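You operate a simulated robot arm through the tools that you are given. There is no shell and no other tool. Be economical: measure what you need, move in short steps, check, and stop when the job is done.

You run a simulated robot arm. Do the job below in one go: nothing can be reset, and whatever is moved stays where it is left.

TASK
Light the lamp and wipe the plate that glows with the white pad.
Fine: wipe till nothing glows; pad back; lamp off. Set down upright: white pad.

Only the result counts: the job must be done as asked and must still hold three seconds after the hand-in. Knocking over, shifting, dropping, spilling or breaking anything else fails it.

THE ROBOT
A 7-joint arm with a three-finger gripper, fixed in place. Base frame: the origin is at the foot of the arm, x ahead of it, y to its left, z up. Lengths are in cm, angles in degrees, forces in N, time in s.
With the tool pointing down near the work surface it reaches from about 50 to 94 cm from the base axis. Its first joint turns from -166.0 to 166.0 degrees. Payload 2.69 kg.
The tool frame sits at the grasp point between the pads (the TCP): z along the fingers, y along the line on which they close. The tips reach 2.9 cm beyond it. Largest opening 12 cm; the body of the gripper starts 7.8 cm behind the TCP.
Orientation is that of the tool frame in the base frame, as a unit quaternion [x, y, z, w]. With the fingers straight down and closing along the base's y, the tool's x points along the base's -x, its y along +y and its z along -z.

THE INTERFACE
- The arm moves only by the tool move_arm. Its argument "commands" is one flat list of numbers, 7 for each row, row after row: the shift along the base's x, y, z in cm, then the turn, a rotation vector about the base's x, y, z in degrees, then the finger opening in cm, from 0 to 12. In form: [tx, ty, tz, ax, ay, az, gripper, tx, ty, tz, ax, ay, az, gripper, ...]. A call has 1 to 10 rows; each row is the pose to reach, as a shift and turn from the pose commanded when the call began. Each row takes 0.2 s and may step no farther than 5 cm and 8.6 degrees from the row before; otherwise, or with a gripper value out of range, the whole call is refused. A pose out of reach is approached as far as the arm can. The call stops where the force on the tool passes 40 N (or 10 N more than at its start, if that is more) or the arm is blocked; 0.2 s more then pass. Each finger halts on what it meets, pressing with about 43 N; the grip force reading is that of the motor and also rises with nothing between the fingers. The clock runs only during rows and for 0.2 s after the last one: add rows that repeat a pose to give the fingers time. The reply holds the time, the measured pose of the TCP, the force on the tool along the base axes, the opening and the grip force, in the units named above and with some noise, with the torque about the TCP (base axes, N m) and any sound that the robot's microphone picked up.
- Cameras (640 x 400 px; columns grow to the right, rows downward): "scene" is fixed at [4.71, -63.9, 149.33]; the picture's right is [0.78, -0.62, 0.00], its down [-0.19, -0.24, -0.95] and it looks along [0.59, 0.75, -0.30] (base axes); focal length 345 px, centre (320, 200). "wrist" rides on the gripper at [6.3, 0, -10.4] in the tool frame; the picture's right is [0.00, 1.00, 0.00], its down [-0.83, 0.00, -0.56] and it looks along [-0.56, 0.00, 0.83] (tool axes); focal length 275 px, centre (320, 200). There is no depth. A picture from a camera that has moved, and an enlarged one, comes with that camera's place and axes in the base frame and with its lens. The place of the scene camera against the robot may be out by one fixed shift of up to 1.8 cm in any direction.
- get_image(camera): a new picture of that camera. The clock stands still meanwhile.
- slide_trunk(by): slides the trunk up (or, below 0, down) by that many cm; the arm rides with it, the base frame stays. It gives what a move gives, with no picture.
- close_up(camera, box): a new picture of the part [left, top, right, bottom] of that camera's present view, enlarged. The clock stands still meanwhile.
- job_done(): hands the job in; it is judged then, once.

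Work in short steps. Places have to be worked out from the pictures, the camera data and where the tool is seen: move nearer, look again, correct. Check each grasp and each placing, and mend what went wrong. You have 120 turns and 84 pictures in all, those below and enlarged ones among them. Open the gripper and draw the arm clear of the work before you hand the job in, unless the task says otherwise; then end with one line.

The tools are called after "Request:" as a command line: name --argument value ..., lists and objects as JSON in quotes. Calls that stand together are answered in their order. move_arm: Moves the arm, as the interface text tells. Its arguments: {"type":"object","properties":{"commands":{"type":"array"}},"required":["commands"]} The other tools are called the same way: slide_trunk (by) slides the trunk up or down; get_image (camera) takes a picture; close_up (camera, box) takes an enlarged picture of a part of a camera's view; job_done () hands the job in.

At the start:

```text
clock: 0.0
position: [51.09, 15.78, 118.67]
ee_rot: [0.0, 1.0, 0.0, -0.001]
wrist_force: [-0.5, 0.2, 0.4]
ft_torque: [0.03, 0.01, -0.01]
finger_gap: 12.02
grip_force: 0.0
trunk travel left (down, up): [-61.3, 0.0]
```

scene: 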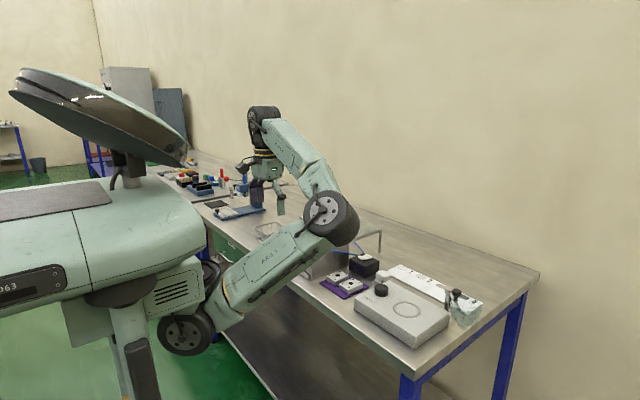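
wrist: 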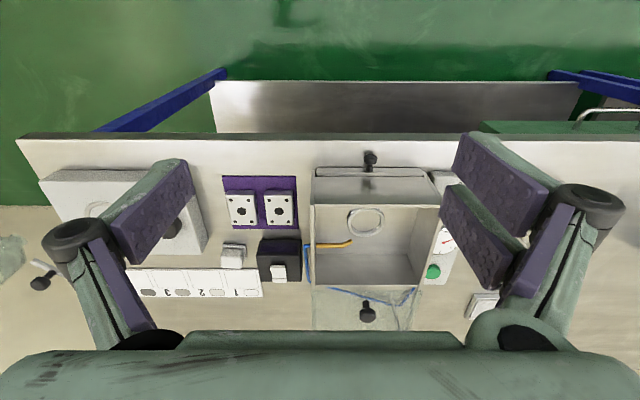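

The wrist view shows a bench with a purple plate holder, strips, pads and a panel. I take enlarged pictures to identify the items.

Request:
close_up --camera "wrist" --box '[20, 130, 320, 320]'

Request:
close_up --camera "wrist" --box '[210, 140, 510, 330]'

Request:
close_up --camera "scene" --box '[290, 220, 500, 360]'

Request:
close_up --camera "scene" --box '[150, 140, 310, 250]'

```text
2.11 times, centred on (170, 225) of wrist
camera zoom: at [44.62, 15.72, 129.19], right [0.0, 1.0, 0.0], down [0.83, 0.0, 0.55], along [0.55, 0.0, -0.83], focal length 580 px, centre (636, 147)
```

zoom: 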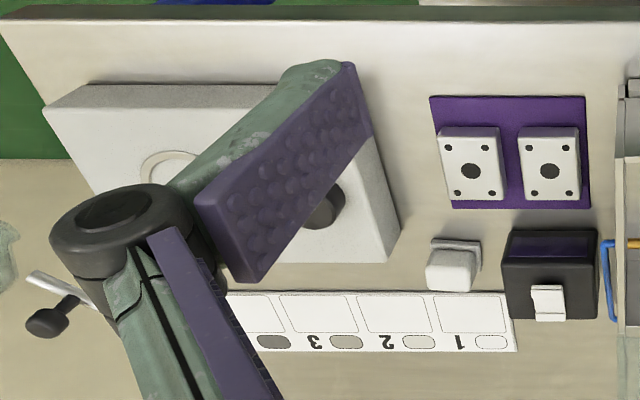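

```text
2.11 times, centred on (360, 235) of wrist
camera zoom: at [44.62, 15.72, 129.19], right [0.0, 1.0, 0.0], down [0.83, 0.0, 0.55], along [0.55, 0.0, -0.83], focal length 580 px, centre (236, 126)
```

zoom: 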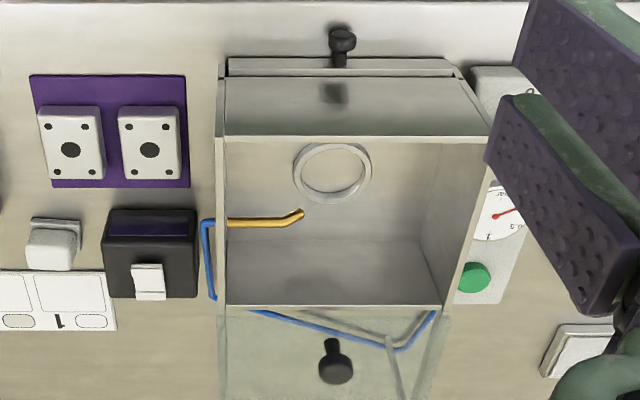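

```text
2.86 times, centred on (395, 290) of scene
camera zoom: at [4.71, -63.9, 149.33], right [0.78, -0.62, 0.0], down [-0.19, -0.24, -0.95], along [0.59, 0.75, -0.3], focal length 987 px, centre (106, -57)
```

zoom: 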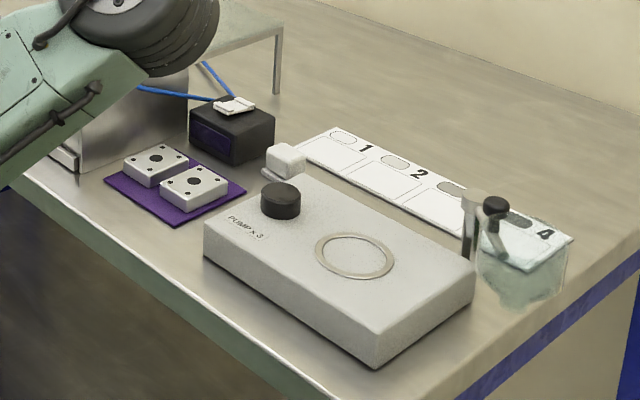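

```text
3.64 times, centred on (230, 195) of scene
camera zoom: at [4.71, -63.9, 149.33], right [0.78, -0.62, 0.0], down [-0.19, -0.24, -0.95], along [0.59, 0.75, -0.3], focal length 1256 px, centre (647, 218)
```

zoom: 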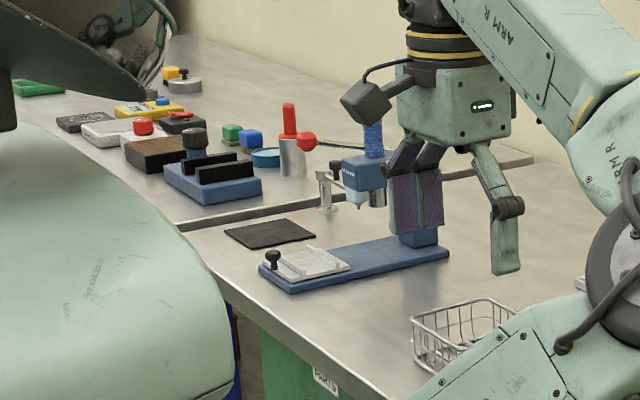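

The lamp seems to be the dark box with a purple window and a white rocker, at table height z≈90. The plates are on a purple mat near x 70, y 3, and the white pad is beside the box. I move over for a better view.

Request:
move_arm --commands '[0, -5, 0, 0, 0, 0, 12, 0, -10, 0, 0, 0, 0, 12, 0, -13, 0, 0, 0, 0, 12, 0, -13, -4, 0, 0, 0, 12]'

Request:
get_image --camera "wrist"

Request:
close_up --camera "wrist" --box '[220, 120, 440, 330]'

Request:
get_image --camera "scene"

```text
clock: 1.0
position: [50.87, 2.92, 114.26]
ee_rot: [0.001, 1.0, -0.001, -0.001]
wrist_force: [0.2, 0.1, -0.4]
ft_torque: [-0.01, 0.0, 0.05]
finger_gap: 11.99
grip_force: 0.1
trunk travel left (down, up): [-61.3, 0.0]
```

```text
77 pictures are left
camera wrist: at [44.63, 2.91, 124.8], right [0.0, 1.0, 0.0], down [0.83, 0.0, 0.55], along [0.55, 0.0, -0.83], focal length 275 px, centre (320, 200)
```

wrist: 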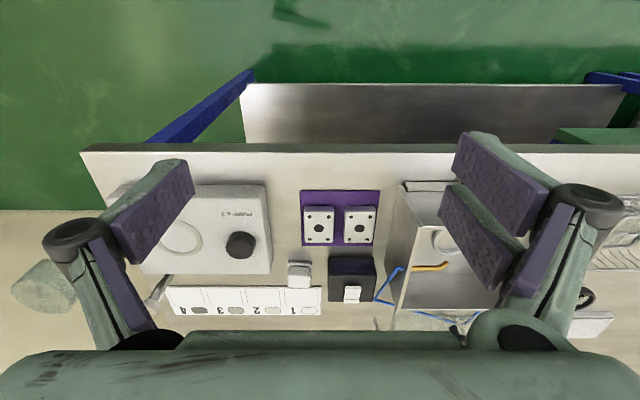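

```text
1.90 times, centred on (330, 225) of wrist
camera zoom: at [44.63, 2.91, 124.8], right [0.0, 1.0, 0.0], down [0.83, 0.0, 0.55], along [0.55, 0.0, -0.83], focal length 524 px, centre (301, 152)
```

zoom: 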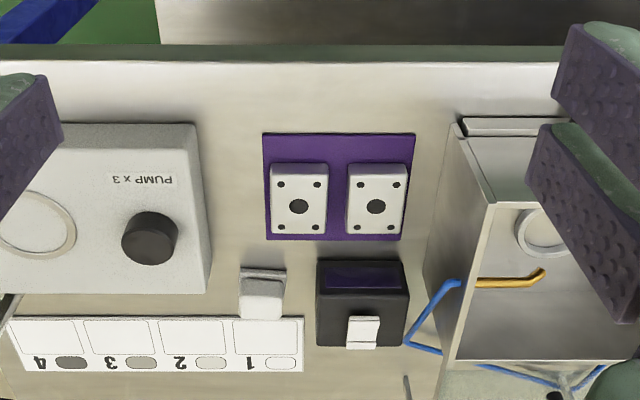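

```text
75 pictures are left
```

scene: 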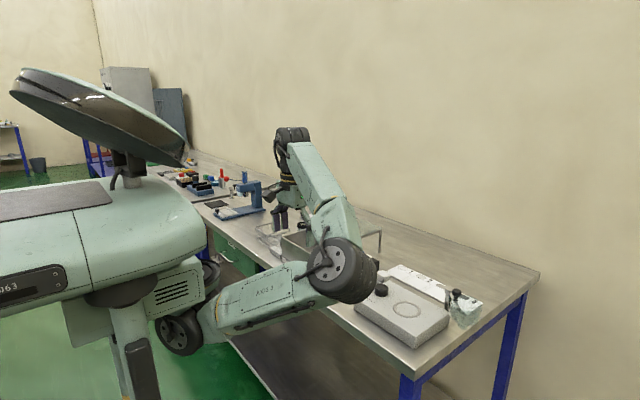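

Table is at about z=90. I go closer over the pad and lamp while staying high and clear of the cabinet on the left.

Request:
move_arm --commands '[4, -3, 0, 0, 0, 0, 8, 8, -4, -1, 0, 0, 0, 6, 12, -4, -3, 0, 0, 0, 4, 16, -4, -5, 0, 0, 0, 4, 16, -4, -5, 0, 0, 0, 4]'

Request:
get_image --camera "wrist"

Request:
get_image --camera "scene"

```text
clock: 2.2
position: [67.26, -1.0, 109.25]
ee_rot: [0.0, 1.0, 0.0, -0.001]
wrist_force: [0.1, 0.1, -0.2]
ft_torque: [0.0, 0.02, 0.02]
finger_gap: 4.02
grip_force: 0.0
trunk travel left (down, up): [-61.3, 0.0]
```

```text
74 pictures are left
camera wrist: at [60.87, -0.97, 119.81], right [0.0, 1.0, 0.0], down [0.83, 0.0, 0.55], along [0.55, 0.0, -0.83], focal length 275 px, centre (320, 200)
```

wrist: 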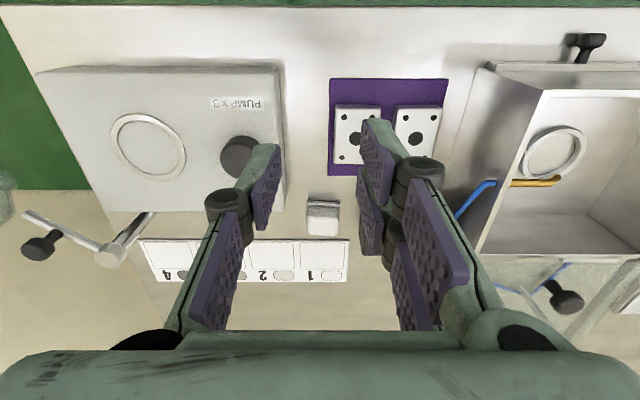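

```text
73 pictures are left
```

scene: 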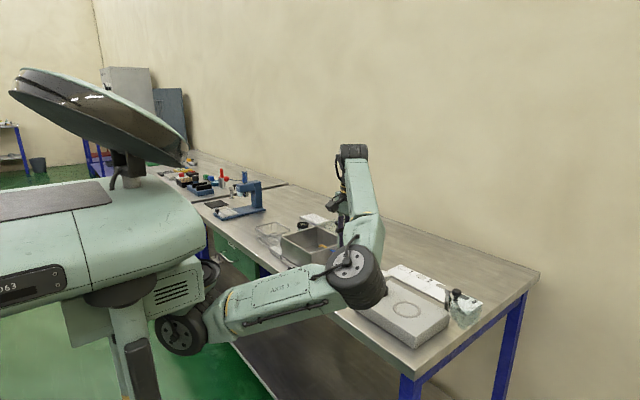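

Request:
close_up --camera "wrist" --box '[280, 60, 460, 290]'

Request:
close_up --camera "wrist" --box '[270, 180, 370, 250]'

Request:
close_up --camera "scene" --box '[270, 210, 430, 310]'

```text
1.74 times, centred on (370, 175) of wrist
camera zoom: at [60.87, -0.97, 119.81], right [0.0, 1.0, 0.0], down [0.83, 0.0, 0.55], along [0.55, 0.0, -0.83], focal length 479 px, centre (233, 244)
```

zoom: 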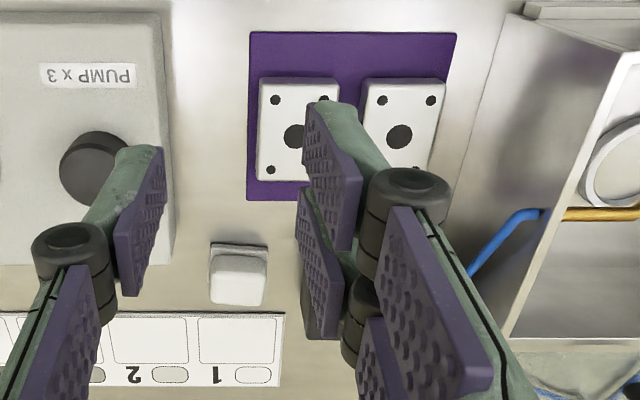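

```text
5.71 times, centred on (320, 215) of wrist
camera zoom: at [60.87, -0.97, 119.81], right [0.0, 1.0, 0.0], down [0.83, 0.0, 0.55], along [0.55, 0.0, -0.83], focal length 1573 px, centre (320, 114)
```

zoom: 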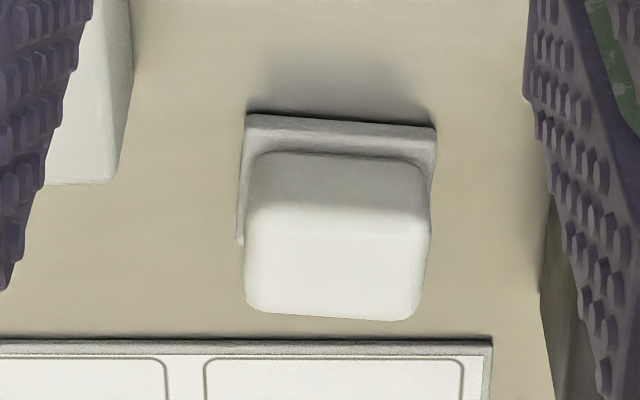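

```text
4.00 times, centred on (350, 260) of scene
camera zoom: at [4.71, -63.9, 149.33], right [0.78, -0.62, 0.0], down [-0.19, -0.24, -0.95], along [0.59, 0.75, -0.3], focal length 1381 px, centre (200, -40)
```

zoom: 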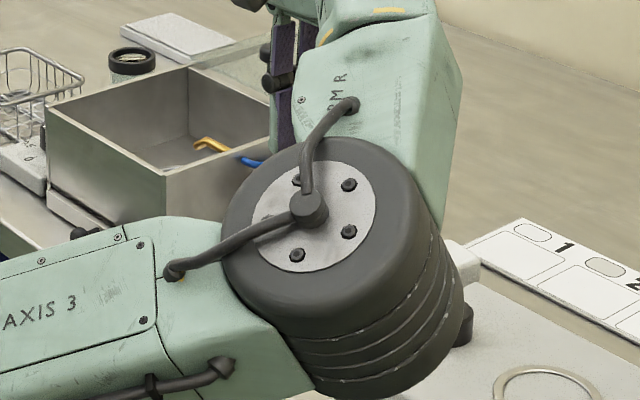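

The pad is a white block on a thin base at about (82, -0.6), top z≈94, yaw ≈ -4°. Next I inspect the lamp switch at about (80, 8, 98).

Request:
move_arm --commands '[-1, 4, 0.5, 0, 0, 0, 7, -3, 7.5, 0.5, 0, 0, 0, 10, -3, 8.5, 0.5, 0, 0, 0, 12, -3, 8.5, 0.5, 0, 0, 0, 12]'

Request:
close_up --camera "wrist" --box '[240, 60, 400, 290]'

Request:
close_up --camera "wrist" --box '[270, 180, 390, 260]'

```text
clock: 3.2
position: [63.94, 7.34, 110.23]
ee_rot: [0.0, 1.0, 0.0, -0.001]
wrist_force: [0.5, 0.6, 0.0]
ft_torque: [-0.02, -0.05, -0.02]
finger_gap: 10.89
grip_force: 0.1
trunk travel left (down, up): [-61.3, 0.0]
```

```text
1.74 times, centred on (320, 175) of wrist
camera zoom: at [57.59, 7.2, 120.77], right [0.0, 1.0, 0.0], down [0.83, 0.0, 0.55], along [0.55, 0.0, -0.83], focal length 479 px, centre (320, 244)
```

zoom: 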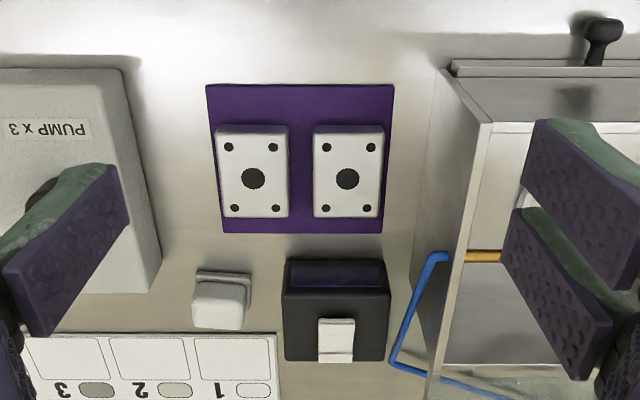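

```text
5.00 times, centred on (330, 220) of wrist
camera zoom: at [57.59, 7.2, 120.77], right [0.0, 1.0, 0.0], down [0.83, 0.0, 0.55], along [0.55, 0.0, -0.83], focal length 1376 px, centre (270, 100)
```

zoom: 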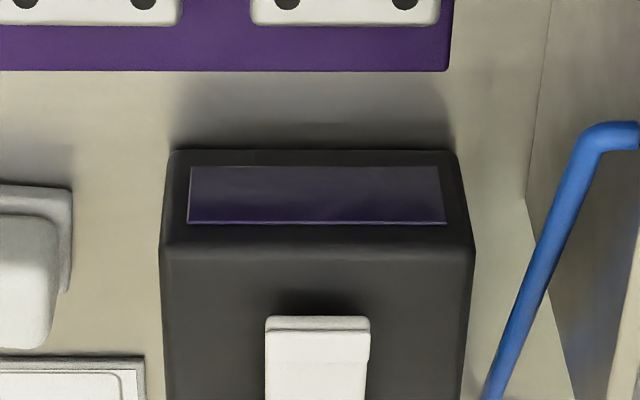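

I check the switch from the scene camera and the lower part of the wrist view.

Request:
close_up --camera "scene" --box '[320, 230, 400, 290]'

Request:
close_up --camera "wrist" --box '[290, 205, 370, 275]'

```text
6.67 times, centred on (360, 260) of scene
camera zoom: at [4.71, -63.9, 149.33], right [0.78, -0.62, 0.0], down [-0.19, -0.24, -0.95], along [0.59, 0.75, -0.3], focal length 2302 px, centre (53, -200)
```

zoom: 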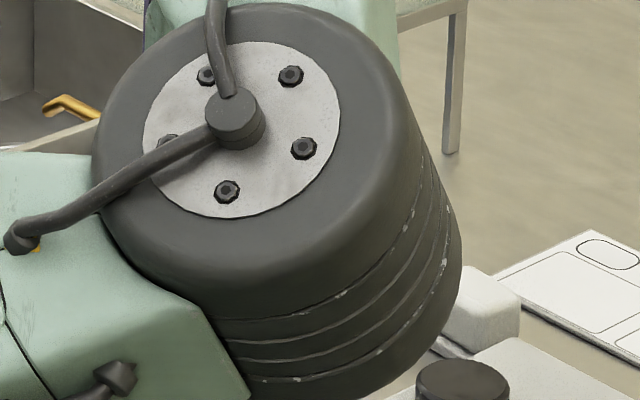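

```text
5.71 times, centred on (330, 240) of wrist
camera zoom: at [57.59, 7.2, 120.77], right [0.0, 1.0, 0.0], down [0.83, 0.0, 0.55], along [0.55, 0.0, -0.83], focal length 1573 px, centre (263, -29)
```

zoom: 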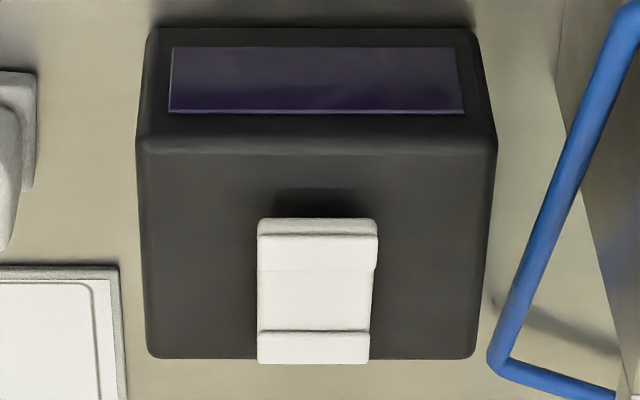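

The lamp box top is at z≈94, and the rocker is at y≈8.4, x≈81–86 with its near end raised. I close the fingers and move above the near end.

Request:
move_arm --commands '[4.5, 0.5, 0, 0, 0, 0, 6, 9, 1, 0, 0, 0, 0, 2, 13.5, 1, 0, 0, 0, 0, 0, 17.6, 1, -3, 0, 0, 0, 0, 17.6, 1, -7, 0, 0, 0, 0, 17.6, 1, -9.5, 0, 0, 0, 0, 17.6, 1, -9.5, 0, 0, 0, 0]'

Request:
close_up --camera "wrist" --box '[220, 100, 420, 300]'

Request:
close_up --camera "scene" --box '[310, 210, 410, 290]'

```text
refused: row 4 steps farther than a row can; nothing moved
```

```text
2.00 times, centred on (320, 200) of wrist
camera zoom: at [57.59, 7.2, 120.77], right [0.0, 1.0, 0.0], down [0.83, 0.0, 0.55], along [0.55, 0.0, -0.83], focal length 551 px, centre (320, 200)
```

zoom: 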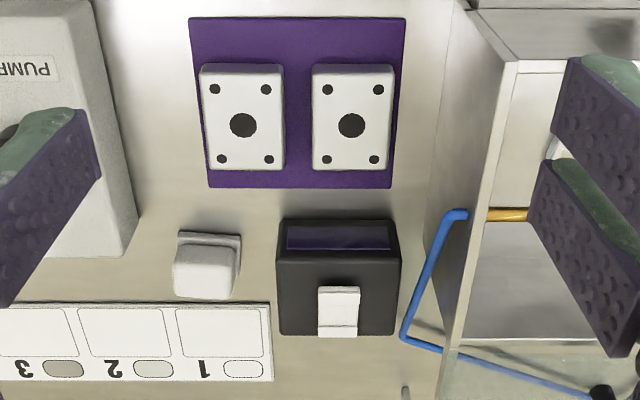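

```text
5.00 times, centred on (360, 250) of scene
camera zoom: at [4.71, -63.9, 149.33], right [0.78, -0.62, 0.0], down [-0.19, -0.24, -0.95], along [0.59, 0.75, -0.3], focal length 1727 px, centre (120, -50)
```

zoom: 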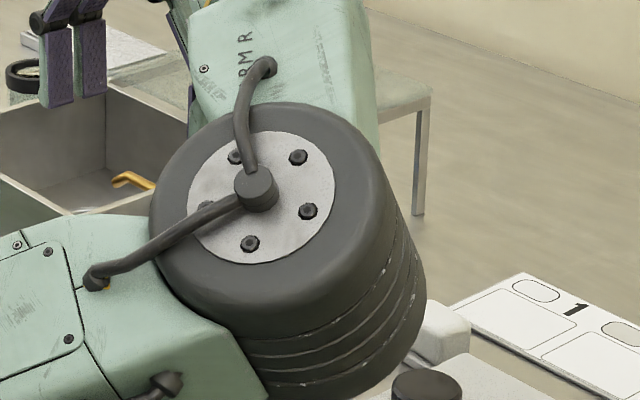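

The move was refused because one step was too long; I resend it with shorter steps.

Request:
move_arm --commands '[4.5, 0.5, 0, 0, 0, 0, 6, 9, 1, 0, 0, 0, 0, 2, 13.5, 1, 0, 0, 0, 0, 0, 17.6, 1, -2, 0, 0, 0, 0, 17.6, 1, -6, 0, 0, 0, 0, 17.6, 1, -9.5, 0, 0, 0, 0, 17.6, 1, -9.5, 0, 0, 0, 0]'

Request:
close_up --camera "wrist" --box '[220, 100, 420, 300]'

Request:
close_up --camera "scene" --box '[310, 210, 410, 290]'

```text
clock: 4.8
position: [81.75, 8.3, 100.73]
ee_rot: [0.0, 1.0, 0.0, 0.0]
wrist_force: [0.0, 0.2, 0.1]
ft_torque: [0.0, -0.02, -0.02]
finger_gap: 0.03
grip_force: 6.8
trunk travel left (down, up): [-61.3, 0.0]
```

```text
2.00 times, centred on (320, 200) of wrist
camera zoom: at [75.45, 8.21, 111.1], right [0.0, 1.0, 0.0], down [0.83, 0.0, 0.55], along [0.55, 0.0, -0.83], focal length 551 px, centre (320, 200)
```

zoom: 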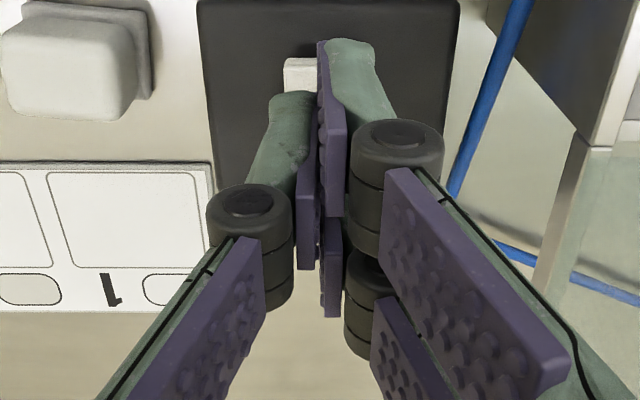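

```text
5.00 times, centred on (360, 250) of scene
camera zoom: at [4.71, -63.9, 149.33], right [0.78, -0.62, 0.0], down [-0.19, -0.24, -0.95], along [0.59, 0.75, -0.3], focal length 1727 px, centre (120, -50)
```

zoom: 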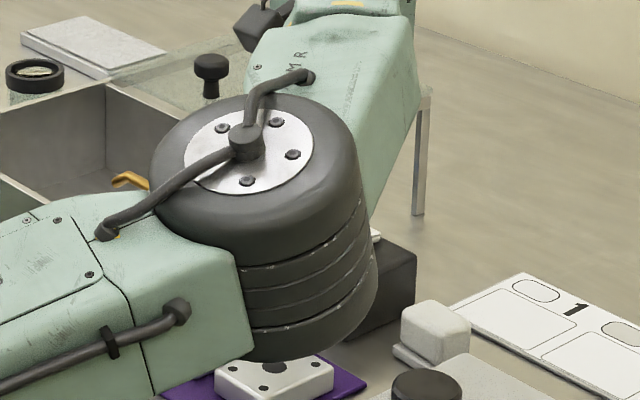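

The closed tips are over the near end of the rocker, which starts at x≈80.6. I press down in small steps, watching force.

Request:
move_arm --commands '[-0.4, 0.1, -0.8, 0, 0, 0, 0, -0.4, 0.1, -1.4, 0, 0, 0, 0, -0.4, 0.1, -1.8, 0, 0, 0, 0, -0.4, 0.1, -2.2, 0, 0, 0, 0]'

Request:
get_image --camera "wrist"

```text
clock: 5.8
position: [81.12, 8.29, 98.46]
ee_rot: [0.0, 1.0, 0.001, -0.001]
wrist_force: [0.4, 0.1, 0.6]
ft_torque: [-0.01, 0.04, 0.01]
finger_gap: 0.03
grip_force: 28.8
trunk travel left (down, up): [-61.3, 0.0]
```

```text
61 pictures are left
camera wrist: at [74.83, 8.28, 108.95], right [0.0, 1.0, 0.0], down [0.83, 0.0, 0.55], along [0.55, 0.0, -0.83], focal length 275 px, centre (320, 200)
```

wrist: 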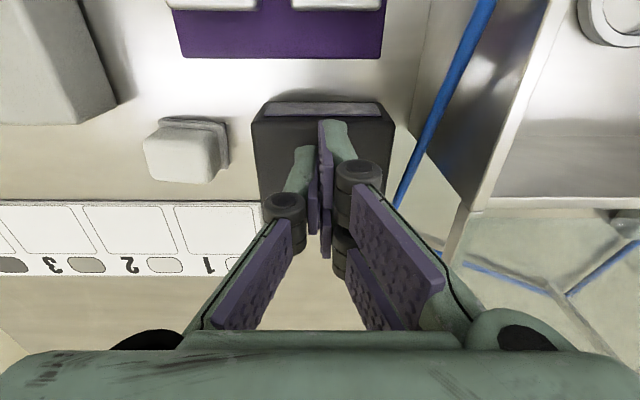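

No contact yet with the tips at z≈95.5; I continue down.

Request:
move_arm --commands '[0, 0, -0.3, 0, 0, 0, 0, 0, 0, -0.6, 0, 0, 0, 0, 0, 0, -0.9, 0, 0, 0, 0, 0, 0, -1.2, 0, 0, 0, 0]'

Request:
close_up --camera "wrist" --box '[240, 0, 400, 220]'

```text
clock: 6.8
position: [81.16, 8.3, 98.21]
ee_rot: [0.001, 1.0, 0.002, 0.006]
wrist_force: [-4.4, -2.7, 15.7]
ft_torque: [-0.03, -0.24, 0.08]
finger_gap: 0.61
grip_force: 28.0
trunk travel left (down, up): [-61.3, 0.0]
heard: click
stopped in row 4: the force on the tool passed its limit at 44 N (the readings are from after the stop); the commanded pose is now the measured one
```

```text
1.82 times, centred on (320, 110) of wrist
camera zoom: at [74.65, 8.29, 108.53], right [0.0, 1.0, 0.0], down [0.82, 0.0, 0.57], along [0.57, 0.01, -0.82], focal length 500 px, centre (320, 364)
```

zoom: 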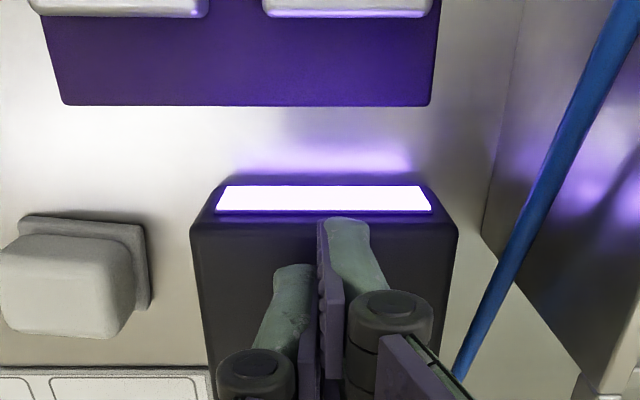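

Clicked: the lamp is on. I raise straight up and back to view the plates.

Request:
move_arm --commands '[0, 0, 3, 0, 0, 0, 0, 0, -1, 7, 0, 0, 0, 0, -4, -1, 9, 0, 0, 0, 4, -8.5, -1, 10, 0, 0, 0, 8, -13, -1, 11, 0, 0, 0, 12, -17, -1, 12, 0, 0, 0, 12, -17, -1, 12, 0, 0, 0, 12]'

Request:
close_up --camera "wrist" --box '[220, 60, 420, 280]'

Request:
close_up --camera "wrist" --box '[260, 90, 360, 170]'

```text
clock: 8.4
position: [64.11, 7.62, 109.65]
ee_rot: [0.001, 1.0, 0.002, 0.003]
wrist_force: [-0.7, 0.4, -0.4]
ft_torque: [-0.01, -0.04, 0.02]
finger_gap: 8.36
grip_force: 0.1
trunk travel left (down, up): [-61.3, 0.0]
```

```text
1.82 times, centred on (320, 170) of wrist
camera zoom: at [57.65, 7.52, 120.0], right [0.0, 1.0, 0.0], down [0.83, 0.0, 0.56], along [0.56, 0.0, -0.83], focal length 500 px, centre (320, 254)
```

zoom: 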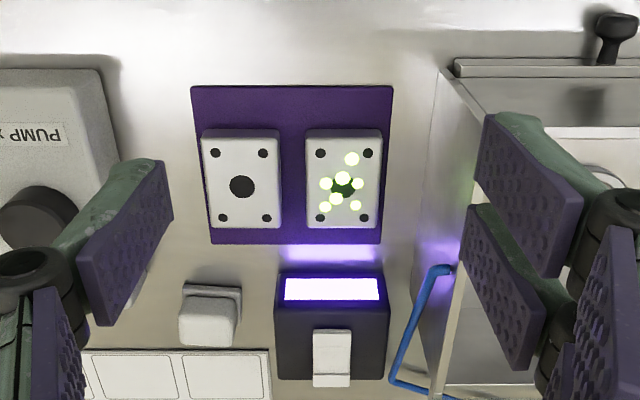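

```text
5.00 times, centred on (310, 130) of wrist
camera zoom: at [57.65, 7.52, 120.0], right [0.0, 1.0, 0.0], down [0.83, 0.0, 0.56], along [0.56, 0.0, -0.83], focal length 1376 px, centre (370, 550)
```

zoom: 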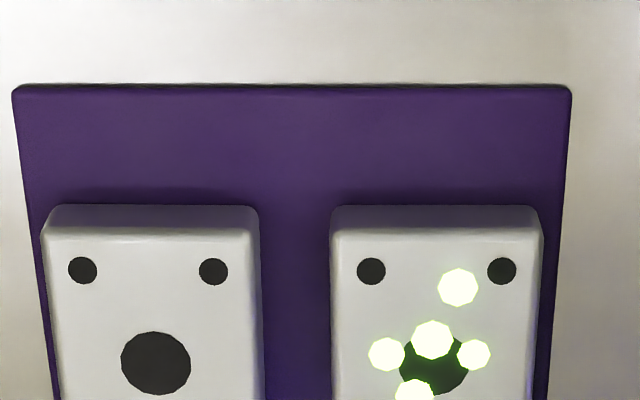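

The left plate (centre about 71.5, 9, top z≈91.9) glows, with about 7 spots. Now I go above the pad near (82.3, -0.5), turning about -4.5°.

Request:
move_arm --commands '[4, -2.5, 0, 0, 0, -1, 8, 8, -5, 0, 0, 0, -2, 6, 12, -7.5, 0, 0, 0, -3, 5.6, 16, -8.1, -1, 0, 0, -4, 5.6, 18.2, -8.1, -4, 0, 0, -4.5, 5.6, 18.2, -8.1, -7, 0, 0, -4.5, 5.6, 18.2, -8.1, -7, 0, 0, -4.5, 5.6]'

Request:
close_up --camera "wrist" --box '[220, 60, 420, 260]'

Request:
close_up --camera "scene" --box '[340, 220, 440, 300]'

```text
clock: 10.0
position: [82.27, -0.29, 102.95]
ee_rot: [0.039, 0.999, 0.002, 0.004]
wrist_force: [-0.3, 0.0, -0.4]
ft_torque: [-0.02, -0.02, 0.0]
finger_gap: 5.61
grip_force: 0.0
trunk travel left (down, up): [-61.3, 0.0]
```

```text
2.00 times, centred on (320, 160) of wrist
camera zoom: at [75.96, 0.19, 113.32], right [0.08, 1.0, 0.0], down [0.82, -0.06, 0.56], along [0.56, -0.04, -0.83], focal length 551 px, centre (320, 280)
```

zoom: 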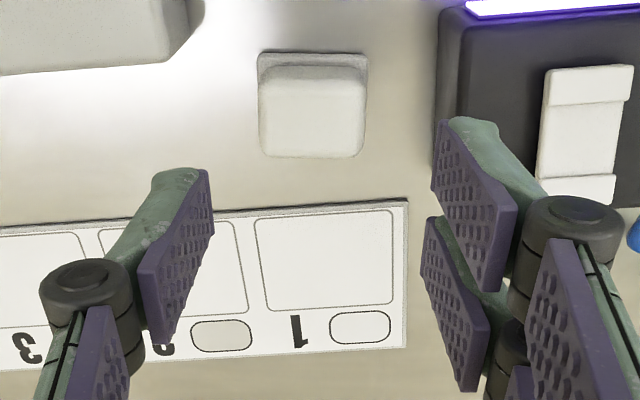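

```text
5.00 times, centred on (390, 260) of scene
camera zoom: at [4.71, -63.9, 149.33], right [0.78, -0.62, 0.0], down [-0.19, -0.24, -0.95], along [0.59, 0.75, -0.3], focal length 1727 px, centre (-30, -100)
```

zoom: 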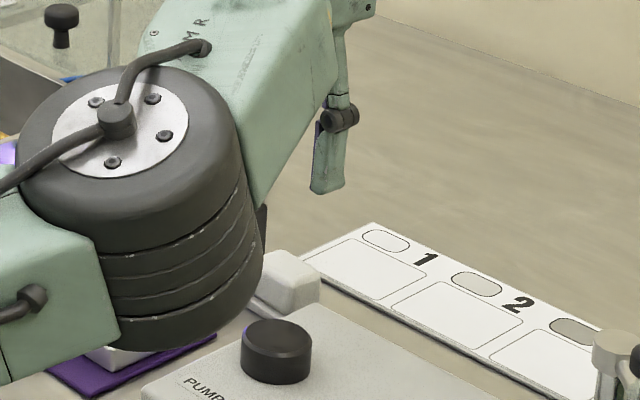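

Pad is aligned with the gripper; I shift -0.15 in y and descend to grip height in steps.

Request:
move_arm --commands '[0.1, -0.15, -4, 0, 0, 0, 5.6, 0.1, -0.15, -6.5, 0, 0, 0, 5.6, 0.1, -0.15, -7.5, 0, 0, 0, 5.6, 0.1, -0.15, -8.3, 0, 0, 0, 5.6]'

Request:
close_up --camera "scene" --box '[340, 220, 440, 300]'

Request:
get_image --camera "wrist"

```text
clock: 11.0
position: [82.6, -0.78, 94.35]
ee_rot: [0.041, 0.999, 0.002, 0.004]
wrist_force: [-0.2, 0.4, 1.2]
ft_torque: [0.0, -0.02, 0.0]
finger_gap: 5.6
grip_force: 0.0
trunk travel left (down, up): [-61.3, 0.0]
```

```text
5.00 times, centred on (390, 260) of scene
camera zoom: at [4.71, -63.9, 149.33], right [0.78, -0.62, 0.0], down [-0.19, -0.24, -0.95], along [0.59, 0.75, -0.3], focal length 1727 px, centre (-30, -100)
```

zoom: 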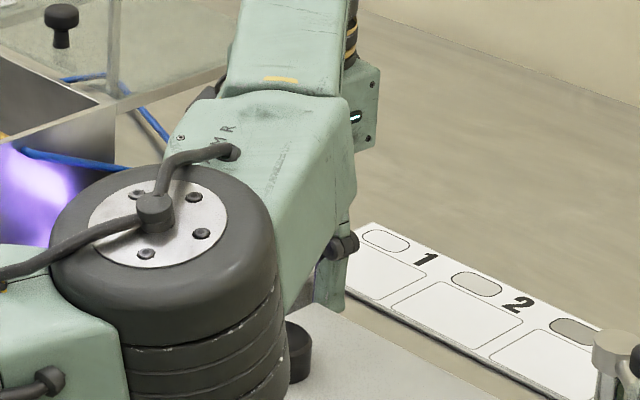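

```text
54 pictures are left
camera wrist: at [76.11, -0.43, 104.91], right [0.08, 1.0, 0.0], down [0.82, -0.06, 0.56], along [0.56, -0.04, -0.83], focal length 275 px, centre (320, 200)
```

wrist: 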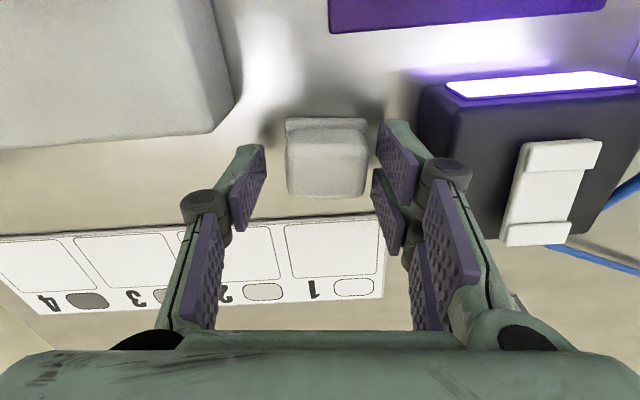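

The fingers straddle the block with it about 0.25 cm off centre; I correct and close.

Request:
move_arm --commands '[0, 0.25, 0, 0, 0, 0, 5.6, 0, 0.25, 0, 0, 0, 0, 4.4, 0, 0.25, 0, 0, 0, 0, 3, 0, 0.25, 0, 0, 0, 0, 3, 0, 0.25, 0, 0, 0, 0, 3]'

Request:
get_image --camera "wrist"

```text
clock: 12.2
position: [82.51, -0.69, 94.48]
ee_rot: [0.04, 0.999, 0.001, 0.003]
wrist_force: [0.3, 0.0, -0.4]
ft_torque: [0.01, 0.01, -0.02]
finger_gap: 3.86
grip_force: 42.9
trunk travel left (down, up): [-61.3, 0.0]
```

```text
53 pictures are left
camera wrist: at [76.14, -0.2, 104.93], right [0.08, 1.0, 0.0], down [0.82, -0.06, 0.56], along [0.56, -0.04, -0.83], focal length 275 px, centre (320, 200)
```

wrist: 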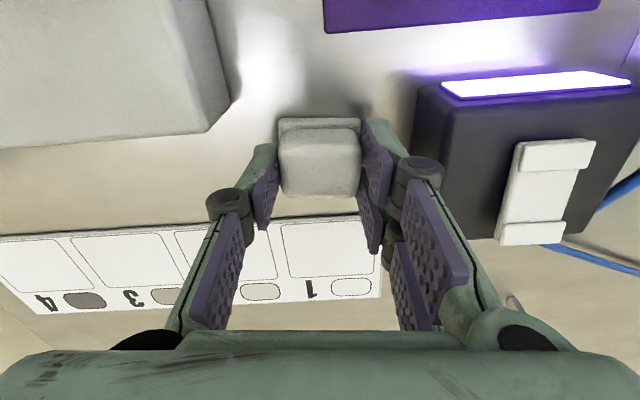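

Gripped firmly at 3.86 cm. I lift, check that the pad comes along, then carry it over the glowing plate.

Request:
move_arm --commands '[0, 0, 3, 0, 0, 0, 3, 0, 0, 8, 0, 0, 0, 3, -4.5, 1, 8, 0, 0, 1, 3, -8, 3.5, 8, 0, 0, 2, 3, -10, 7, 8, 0, 0, 3, 3, -11, 9.7, 8, 0, 0, 4.5, 3, -11, 9.7, 8, 0, 0, 4.5, 3]'

Request:
get_image --camera "wrist"

Request:
close_up --camera "scene" --box '[310, 220, 410, 300]'

```text
clock: 13.8
position: [71.42, 9.08, 102.85]
ee_rot: [0.001, 1.0, 0.002, 0.004]
wrist_force: [0.1, 0.3, -1.0]
ft_torque: [-0.02, -0.01, 0.01]
finger_gap: 3.9
grip_force: 43.3
trunk travel left (down, up): [-61.3, 0.0]
```

```text
52 pictures are left
camera wrist: at [65.01, 9.09, 113.25], right [0.0, 1.0, 0.0], down [0.83, 0.0, 0.56], along [0.56, 0.0, -0.83], focal length 275 px, centre (320, 200)
```

wrist: 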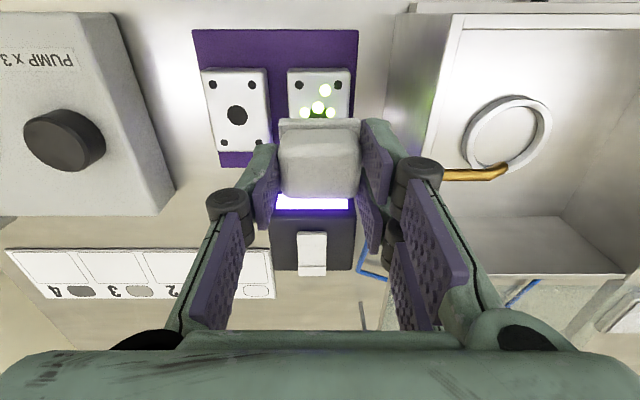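

```text
5.00 times, centred on (360, 260) of scene
camera zoom: at [4.71, -63.9, 149.33], right [0.78, -0.62, 0.0], down [-0.19, -0.24, -0.95], along [0.59, 0.75, -0.3], focal length 1727 px, centre (120, -100)
```

zoom: 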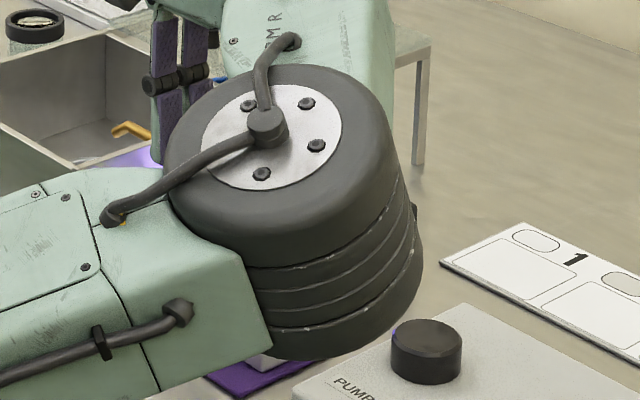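

The pad is held over the plate, which spans x 68.5–74.5, y 6.7–11.4. I descend to just above contact, then in fine steps.

Request:
move_arm --commands '[0, 0, -3, 0, 0, 0, 3, 0, 0, -5, 0, 0, 0, 3, 0, 0, -5.6, 0, 0, 0, 3, 0, 0, -5.9, 0, 0, 0, 3, 0, 0, -6.1, 0, 0, 0, 3]'

```text
clock: 15.0
position: [71.44, 9.29, 96.65]
ee_rot: [0.001, 1.0, 0.003, 0.007]
wrist_force: [0.3, 1.4, 21.2]
ft_torque: [-0.05, 0.13, -0.02]
finger_gap: 3.91
grip_force: 43.2
trunk travel left (down, up): [-61.3, 0.0]
```

Contact at 21 N. I ease off a little and test a short stroke.

Request:
move_arm --commands '[0, 0, 0.2, 0, 0, 0, 3, 0.7, 0, 0.2, 0, 0, 0, 3, 0, 0, 0.2, 0, 0, 0, 3]'

Request:
get_image --camera "wrist"

```text
clock: 15.8
position: [71.43, 9.1, 96.73]
ee_rot: [0.002, 1.0, 0.002, 0.005]
wrist_force: [3.5, -1.1, 15.7]
ft_torque: [0.01, -0.15, 0.02]
finger_gap: 3.88
grip_force: 42.8
trunk travel left (down, up): [-61.3, 0.0]
```

```text
50 pictures are left
camera wrist: at [65.06, 8.98, 107.09], right [0.0, 1.0, 0.0], down [0.83, 0.0, 0.56], along [0.56, 0.0, -0.83], focal length 275 px, centre (320, 200)
```

wrist: 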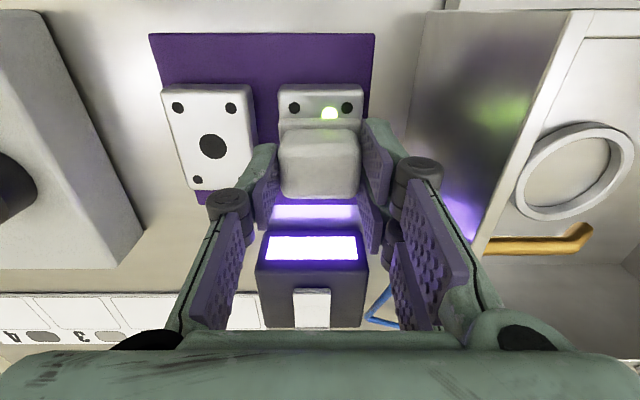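

The plate holds still. I scrub back and forth covering x 69.3–72.5, y ±0.9.

Request:
move_arm --commands '[-1, 0, 0, 0, 0, 0, 3, -2, 0, 0, 0, 0, 0, 3, -1, 0.8, 0, 0, 0, 0, 3, 0.2, 0.8, 0, 0, 0, 0, 3, 1.2, 0.4, 0, 0, 0, 0, 3, 1.2, -0.8, 0, 0, 0, 0, 3, 0, -0.8, 0, 0, 0, 0, 3, -1.2, -0.8, 0, 0, 0, 0, 3, -2, 0, 0, 0, 0, 0, 3, 0, 0, 0, 0, 0, 0, 3]'

Request:
move_arm --commands '[-1, 0, 0, 0, 0, 0, 3, -2, 0.4, 0, 0, 0, 0, 3, -1, 0.8, 0, 0, 0, 0, 3, 0.2, 0.8, 0, 0, 0, 0, 3, 1.2, 0.4, 0, 0, 0, 0, 3, 1.2, -0.8, 0, 0, 0, 0, 3, 0, -0.8, 0, 0, 0, 0, 3, -1.2, -0.8, 0, 0, 0, 0, 3, -2, 0, 0, 0, 0, 0, 3, 0, 0, 0, 0, 0, 0, 3]'

Request:
get_image --camera "wrist"

```text
clock: 18.0
position: [71.41, 9.04, 96.68]
ee_rot: [0.001, 1.0, 0.003, 0.005]
wrist_force: [-3.1, 2.5, 12.4]
ft_torque: [0.1, 0.15, 0.03]
finger_gap: 3.89
grip_force: 43.0
trunk travel left (down, up): [-61.3, 0.0]
```

```text
clock: 20.2
position: [71.42, 9.14, 96.72]
ee_rot: [0.0, 1.0, 0.001, 0.005]
wrist_force: [-2.3, 0.4, 7.4]
ft_torque: [0.01, 0.14, 0.0]
finger_gap: 3.88
grip_force: 43.0
trunk travel left (down, up): [-61.3, 0.0]
```

```text
49 pictures are left
camera wrist: at [65.02, 9.01, 107.09], right [0.0, 1.0, 0.0], down [0.83, 0.0, 0.56], along [0.56, 0.01, -0.83], focal length 275 px, centre (320, 200)
```

wrist: 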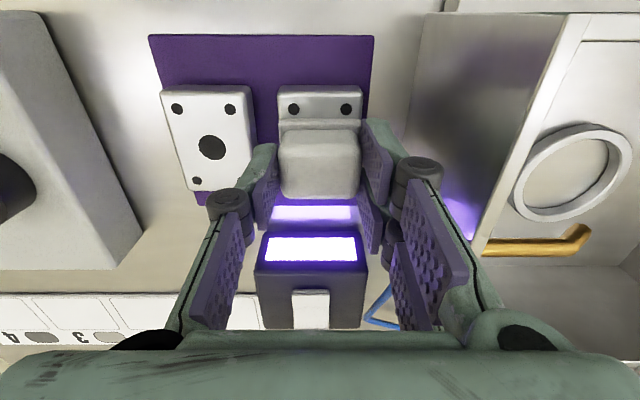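

No spots are visible in front. I lift and shift to inspect the whole plate.

Request:
move_arm --commands '[0, 0, 3, 0, 0, 0, 3, 0, 0, 7, 0, 0, 0, 3, 3, -3, 8, 0, 0, 0, 3, 5, -7, 8, 0, 0, 0, 3, 7, -9, 8, 0, 0, 0, 3, 7, -9, 8, 0, 0, 0, 3]'

Request:
get_image --camera "wrist"

Request:
close_up --camera "wrist" --box '[300, 0, 500, 140]'

```text
clock: 21.6
position: [78.91, -0.08, 104.6]
ee_rot: [0.002, 1.0, 0.002, 0.003]
wrist_force: [0.2, -0.4, -0.1]
ft_torque: [-0.05, -0.01, 0.04]
finger_gap: 3.88
grip_force: 42.7
trunk travel left (down, up): [-61.3, 0.0]
```

```text
48 pictures are left
camera wrist: at [72.55, -0.19, 114.99], right [0.0, 1.0, 0.0], down [0.83, 0.0, 0.56], along [0.56, 0.0, -0.83], focal length 275 px, centre (320, 200)
```

wrist: 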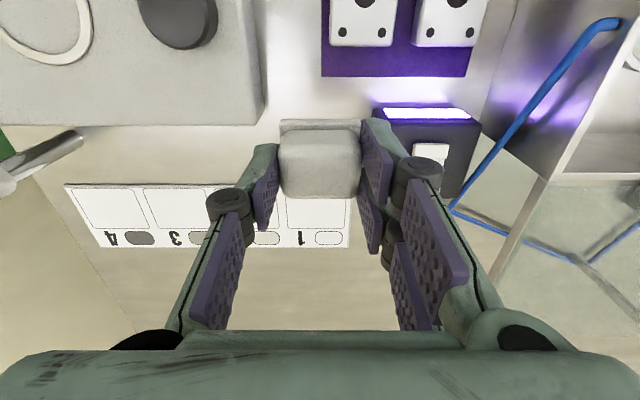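

```text
2.86 times, centred on (400, 70) of wrist
camera zoom: at [72.55, -0.19, 114.99], right [0.0, 1.0, 0.0], down [0.83, 0.0, 0.56], along [0.56, 0.0, -0.83], focal length 786 px, centre (91, 571)
```

zoom: 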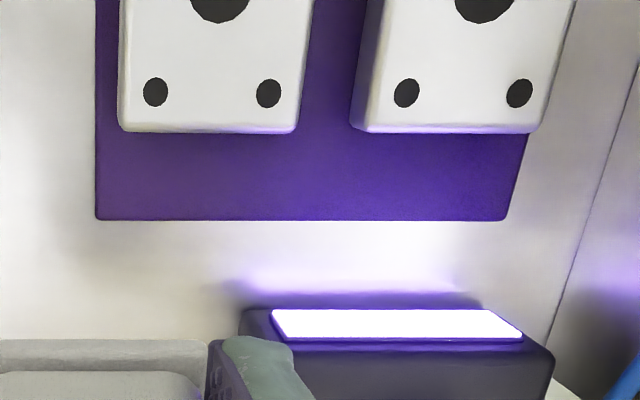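

Back part is clean; I pull back toward the base to see the rest of the plate.

Request:
move_arm --commands '[-3, 0, 2, 0, 0, 0, 3, -5.5, 0, 4, 0, 0, 0, 3, -5.5, 0, 4, 0, 0, 0, 3]'

Request:
close_up --camera "wrist" --box '[300, 20, 500, 160]'

```text
clock: 22.4
position: [72.96, -0.23, 108.65]
ee_rot: [0.001, 1.0, 0.002, 0.004]
wrist_force: [0.3, -0.1, -0.9]
ft_torque: [-0.04, 0.02, -0.01]
finger_gap: 3.91
grip_force: 42.8
trunk travel left (down, up): [-61.3, 0.0]
```

```text
2.86 times, centred on (400, 90) of wrist
camera zoom: at [66.65, -0.36, 119.02], right [0.0, 1.0, 0.0], down [0.83, 0.0, 0.56], along [0.56, 0.0, -0.83], focal length 786 px, centre (91, 514)
```

zoom: 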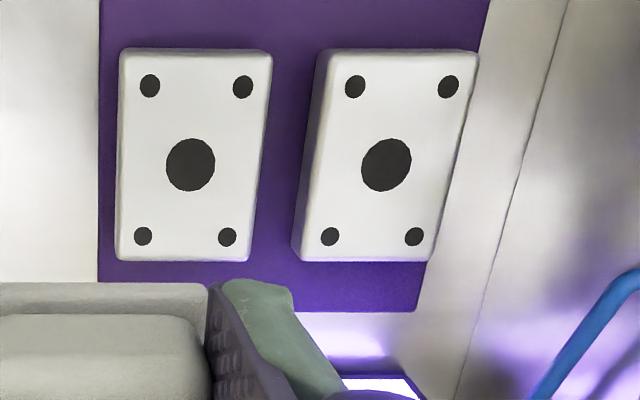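

The plate is fully clean. Now I return the pad to its original spot (TCP 82.45, -0.69, 94.5, yaw -4.5°), first hovering above.

Request:
move_arm --commands '[4, -0.2, -2, 0, 0, -1.5, 3, 8, -0.4, -4, 0, 0, -3.5, 3, 9.5, -0.4, -8, 0, 0, -4.6, 3, 9.5, -0.4, -11, 0, 0, -4.6, 3, 9.5, -0.4, -11, 0, 0, -4.6, 3]'

Request:
get_image --camera "wrist"

```text
clock: 23.6
position: [82.39, -0.15, 97.3]
ee_rot: [0.041, 0.999, 0.002, 0.004]
wrist_force: [-0.3, 0.2, -0.5]
ft_torque: [0.01, 0.02, -0.01]
finger_gap: 3.9
grip_force: 43.1
trunk travel left (down, up): [-61.3, 0.0]
```

```text
45 pictures are left
camera wrist: at [76.02, 0.23, 107.74], right [0.08, 1.0, 0.0], down [0.82, -0.07, 0.56], along [0.56, -0.04, -0.83], focal length 275 px, centre (320, 200)
```

wrist: 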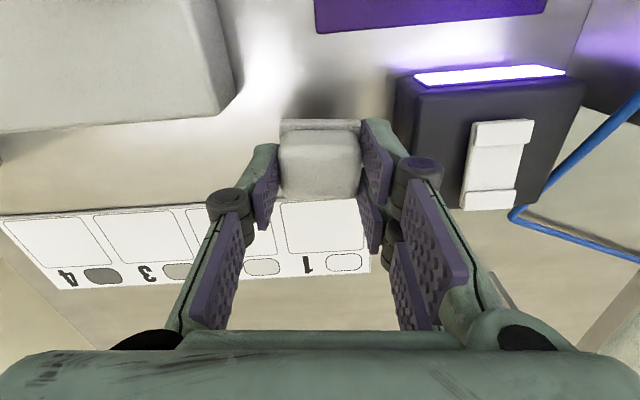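

I'm about 0.45 cm too far in +y; I correct and lower in fine steps.

Request:
move_arm --commands '[0.1, -0.45, -1, 0, 0, 0, 3, 0.1, -0.45, -1.8, 0, 0, 0, 3, 0.1, -0.45, -2.3, 0, 0, 0, 3, 0.1, -0.45, -2.5, 0, 0, 0, 3, 0.1, -0.45, -2.5, 0, 0, 0, 3]'

```text
clock: 24.8
position: [82.53, -0.73, 94.93]
ee_rot: [0.041, 0.999, 0.002, 0.003]
wrist_force: [-0.2, 0.3, -0.2]
ft_torque: [0.0, 0.0, 0.02]
finger_gap: 3.9
grip_force: 42.9
trunk travel left (down, up): [-61.3, 0.0]
```

Request:
move_arm --commands '[0, 0, -0.15, 0, 0, 0, 3, 0, 0, -0.3, 0, 0, 0, 3, 0, 0, -0.4, 0, 0, 0, 3, 0, 0, -0.4, 0, 0, 0, 3]'

```text
clock: 25.8
position: [82.6, -0.63, 94.56]
ee_rot: [0.041, 0.999, 0.001, 0.004]
wrist_force: [0.4, 0.0, -0.8]
ft_torque: [0.04, 0.01, 0.0]
finger_gap: 3.89
grip_force: 43.3
trunk travel left (down, up): [-61.3, 0.0]
```

Still no contact force; I lower a bit further.

Request:
move_arm --commands '[0, 0, -0.1, 0, 0, 0, 3, 0, 0, -0.15, 0, 0, 0, 3, 0, 0, -0.15, 0, 0, 0, 3]'

```text
clock: 26.6
position: [82.64, -0.64, 94.47]
ee_rot: [0.041, 0.999, 0.001, 0.003]
wrist_force: [0.5, 0.5, -0.6]
ft_torque: [-0.01, 0.03, 0.0]
finger_gap: 3.94
grip_force: 42.8
trunk travel left (down, up): [-61.3, 0.0]
```

Request:
move_arm --commands '[0, 0, -0.1, 0, 0, 0, 3, 0, 0, -0.15, 0, 0, 0, 3, 0, 0, -0.15, 0, 0, 0, 3]'

```text
clock: 27.4
position: [82.57, -0.67, 94.44]
ee_rot: [0.041, 0.999, 0.001, 0.004]
wrist_force: [-1.4, 0.6, 5.4]
ft_torque: [0.0, 0.09, -0.02]
finger_gap: 3.91
grip_force: 43.7
trunk travel left (down, up): [-61.3, 0.0]
```

Contact at 5 N: the pad is seated. I open slowly and rise.

Request:
move_arm --commands '[0, 0, 0, 0, 0, 0, 4.4, 0, 0, 0, 0, 0, 0, 5.6, 0, 0, 0, 0, 0, 0, 5.6, 0, 0, 2, 0, 0, 0, 5.6, 0, 0, 6, 0, 0, 0, 5.6, 0, 0, 9, 0, 0, 0, 5.6, 0, 0, 9, 0, 0, 0, 5.6]'

Request:
close_up --camera "wrist" --box '[220, 60, 420, 260]'

```text
clock: 29.0
position: [82.71, -1.21, 103.32]
ee_rot: [0.04, 0.999, 0.002, 0.004]
wrist_force: [0.5, -0.5, 0.1]
ft_torque: [-0.02, 0.01, -0.01]
finger_gap: 5.62
grip_force: 0.1
trunk travel left (down, up): [-61.3, 0.0]
```

```text
2.00 times, centred on (320, 160) of wrist
camera zoom: at [76.3, -0.75, 113.75], right [0.08, 1.0, 0.0], down [0.82, -0.07, 0.56], along [0.56, -0.04, -0.83], focal length 551 px, centre (320, 280)
```

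zoom: 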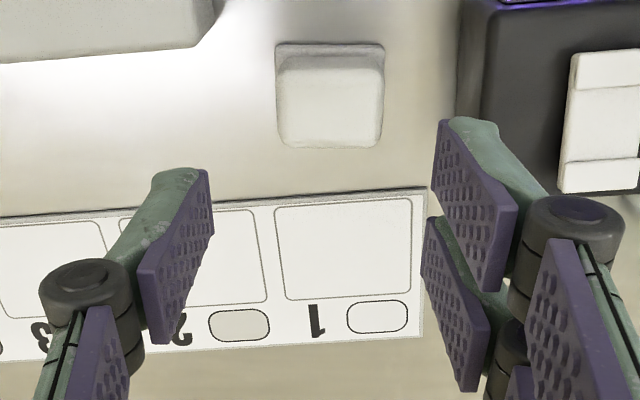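

The pad is upright and matches its earlier place relative to the strip. Now I view the switch from the earlier viewpoint.

Request:
move_arm --commands '[-3, 1, 2, 0, 0, 1, 6, -7, 3, 4, 0, 0, 2, 7, -11, 5, 6.5, 0, 0, 3, 8, -15, 7, 6.9, 0, 0, 4, 10, -18.7, 8.5, 6.9, 0, 0, 4.6, 12, -18.7, 8.5, 6.9, 0, 0, 4.6, 12]'

Request:
close_up --camera "wrist" --box '[290, 205, 370, 275]'

Request:
close_up --camera "wrist" --box '[220, 60, 420, 280]'

```text
refused: row 3 steps farther than a row can; nothing moved
```

```text
5.71 times, centred on (330, 240) of wrist
camera zoom: at [76.3, -0.75, 113.75], right [0.08, 1.0, 0.0], down [0.82, -0.07, 0.56], along [0.56, -0.04, -0.83], focal length 1573 px, centre (263, -29)
```

zoom: 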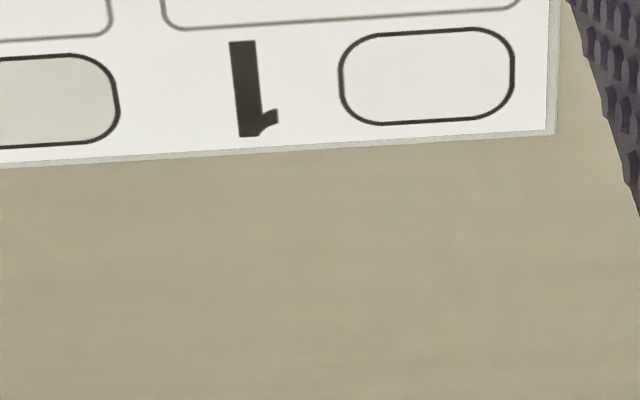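

```text
1.82 times, centred on (320, 170) of wrist
camera zoom: at [76.3, -0.75, 113.75], right [0.08, 1.0, 0.0], down [0.82, -0.07, 0.56], along [0.56, -0.04, -0.83], focal length 500 px, centre (320, 254)
```

zoom: 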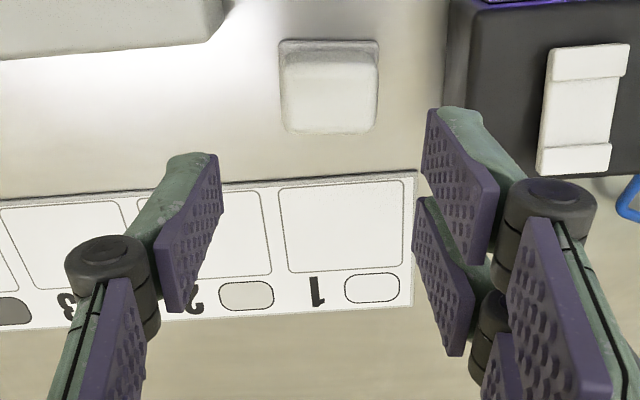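

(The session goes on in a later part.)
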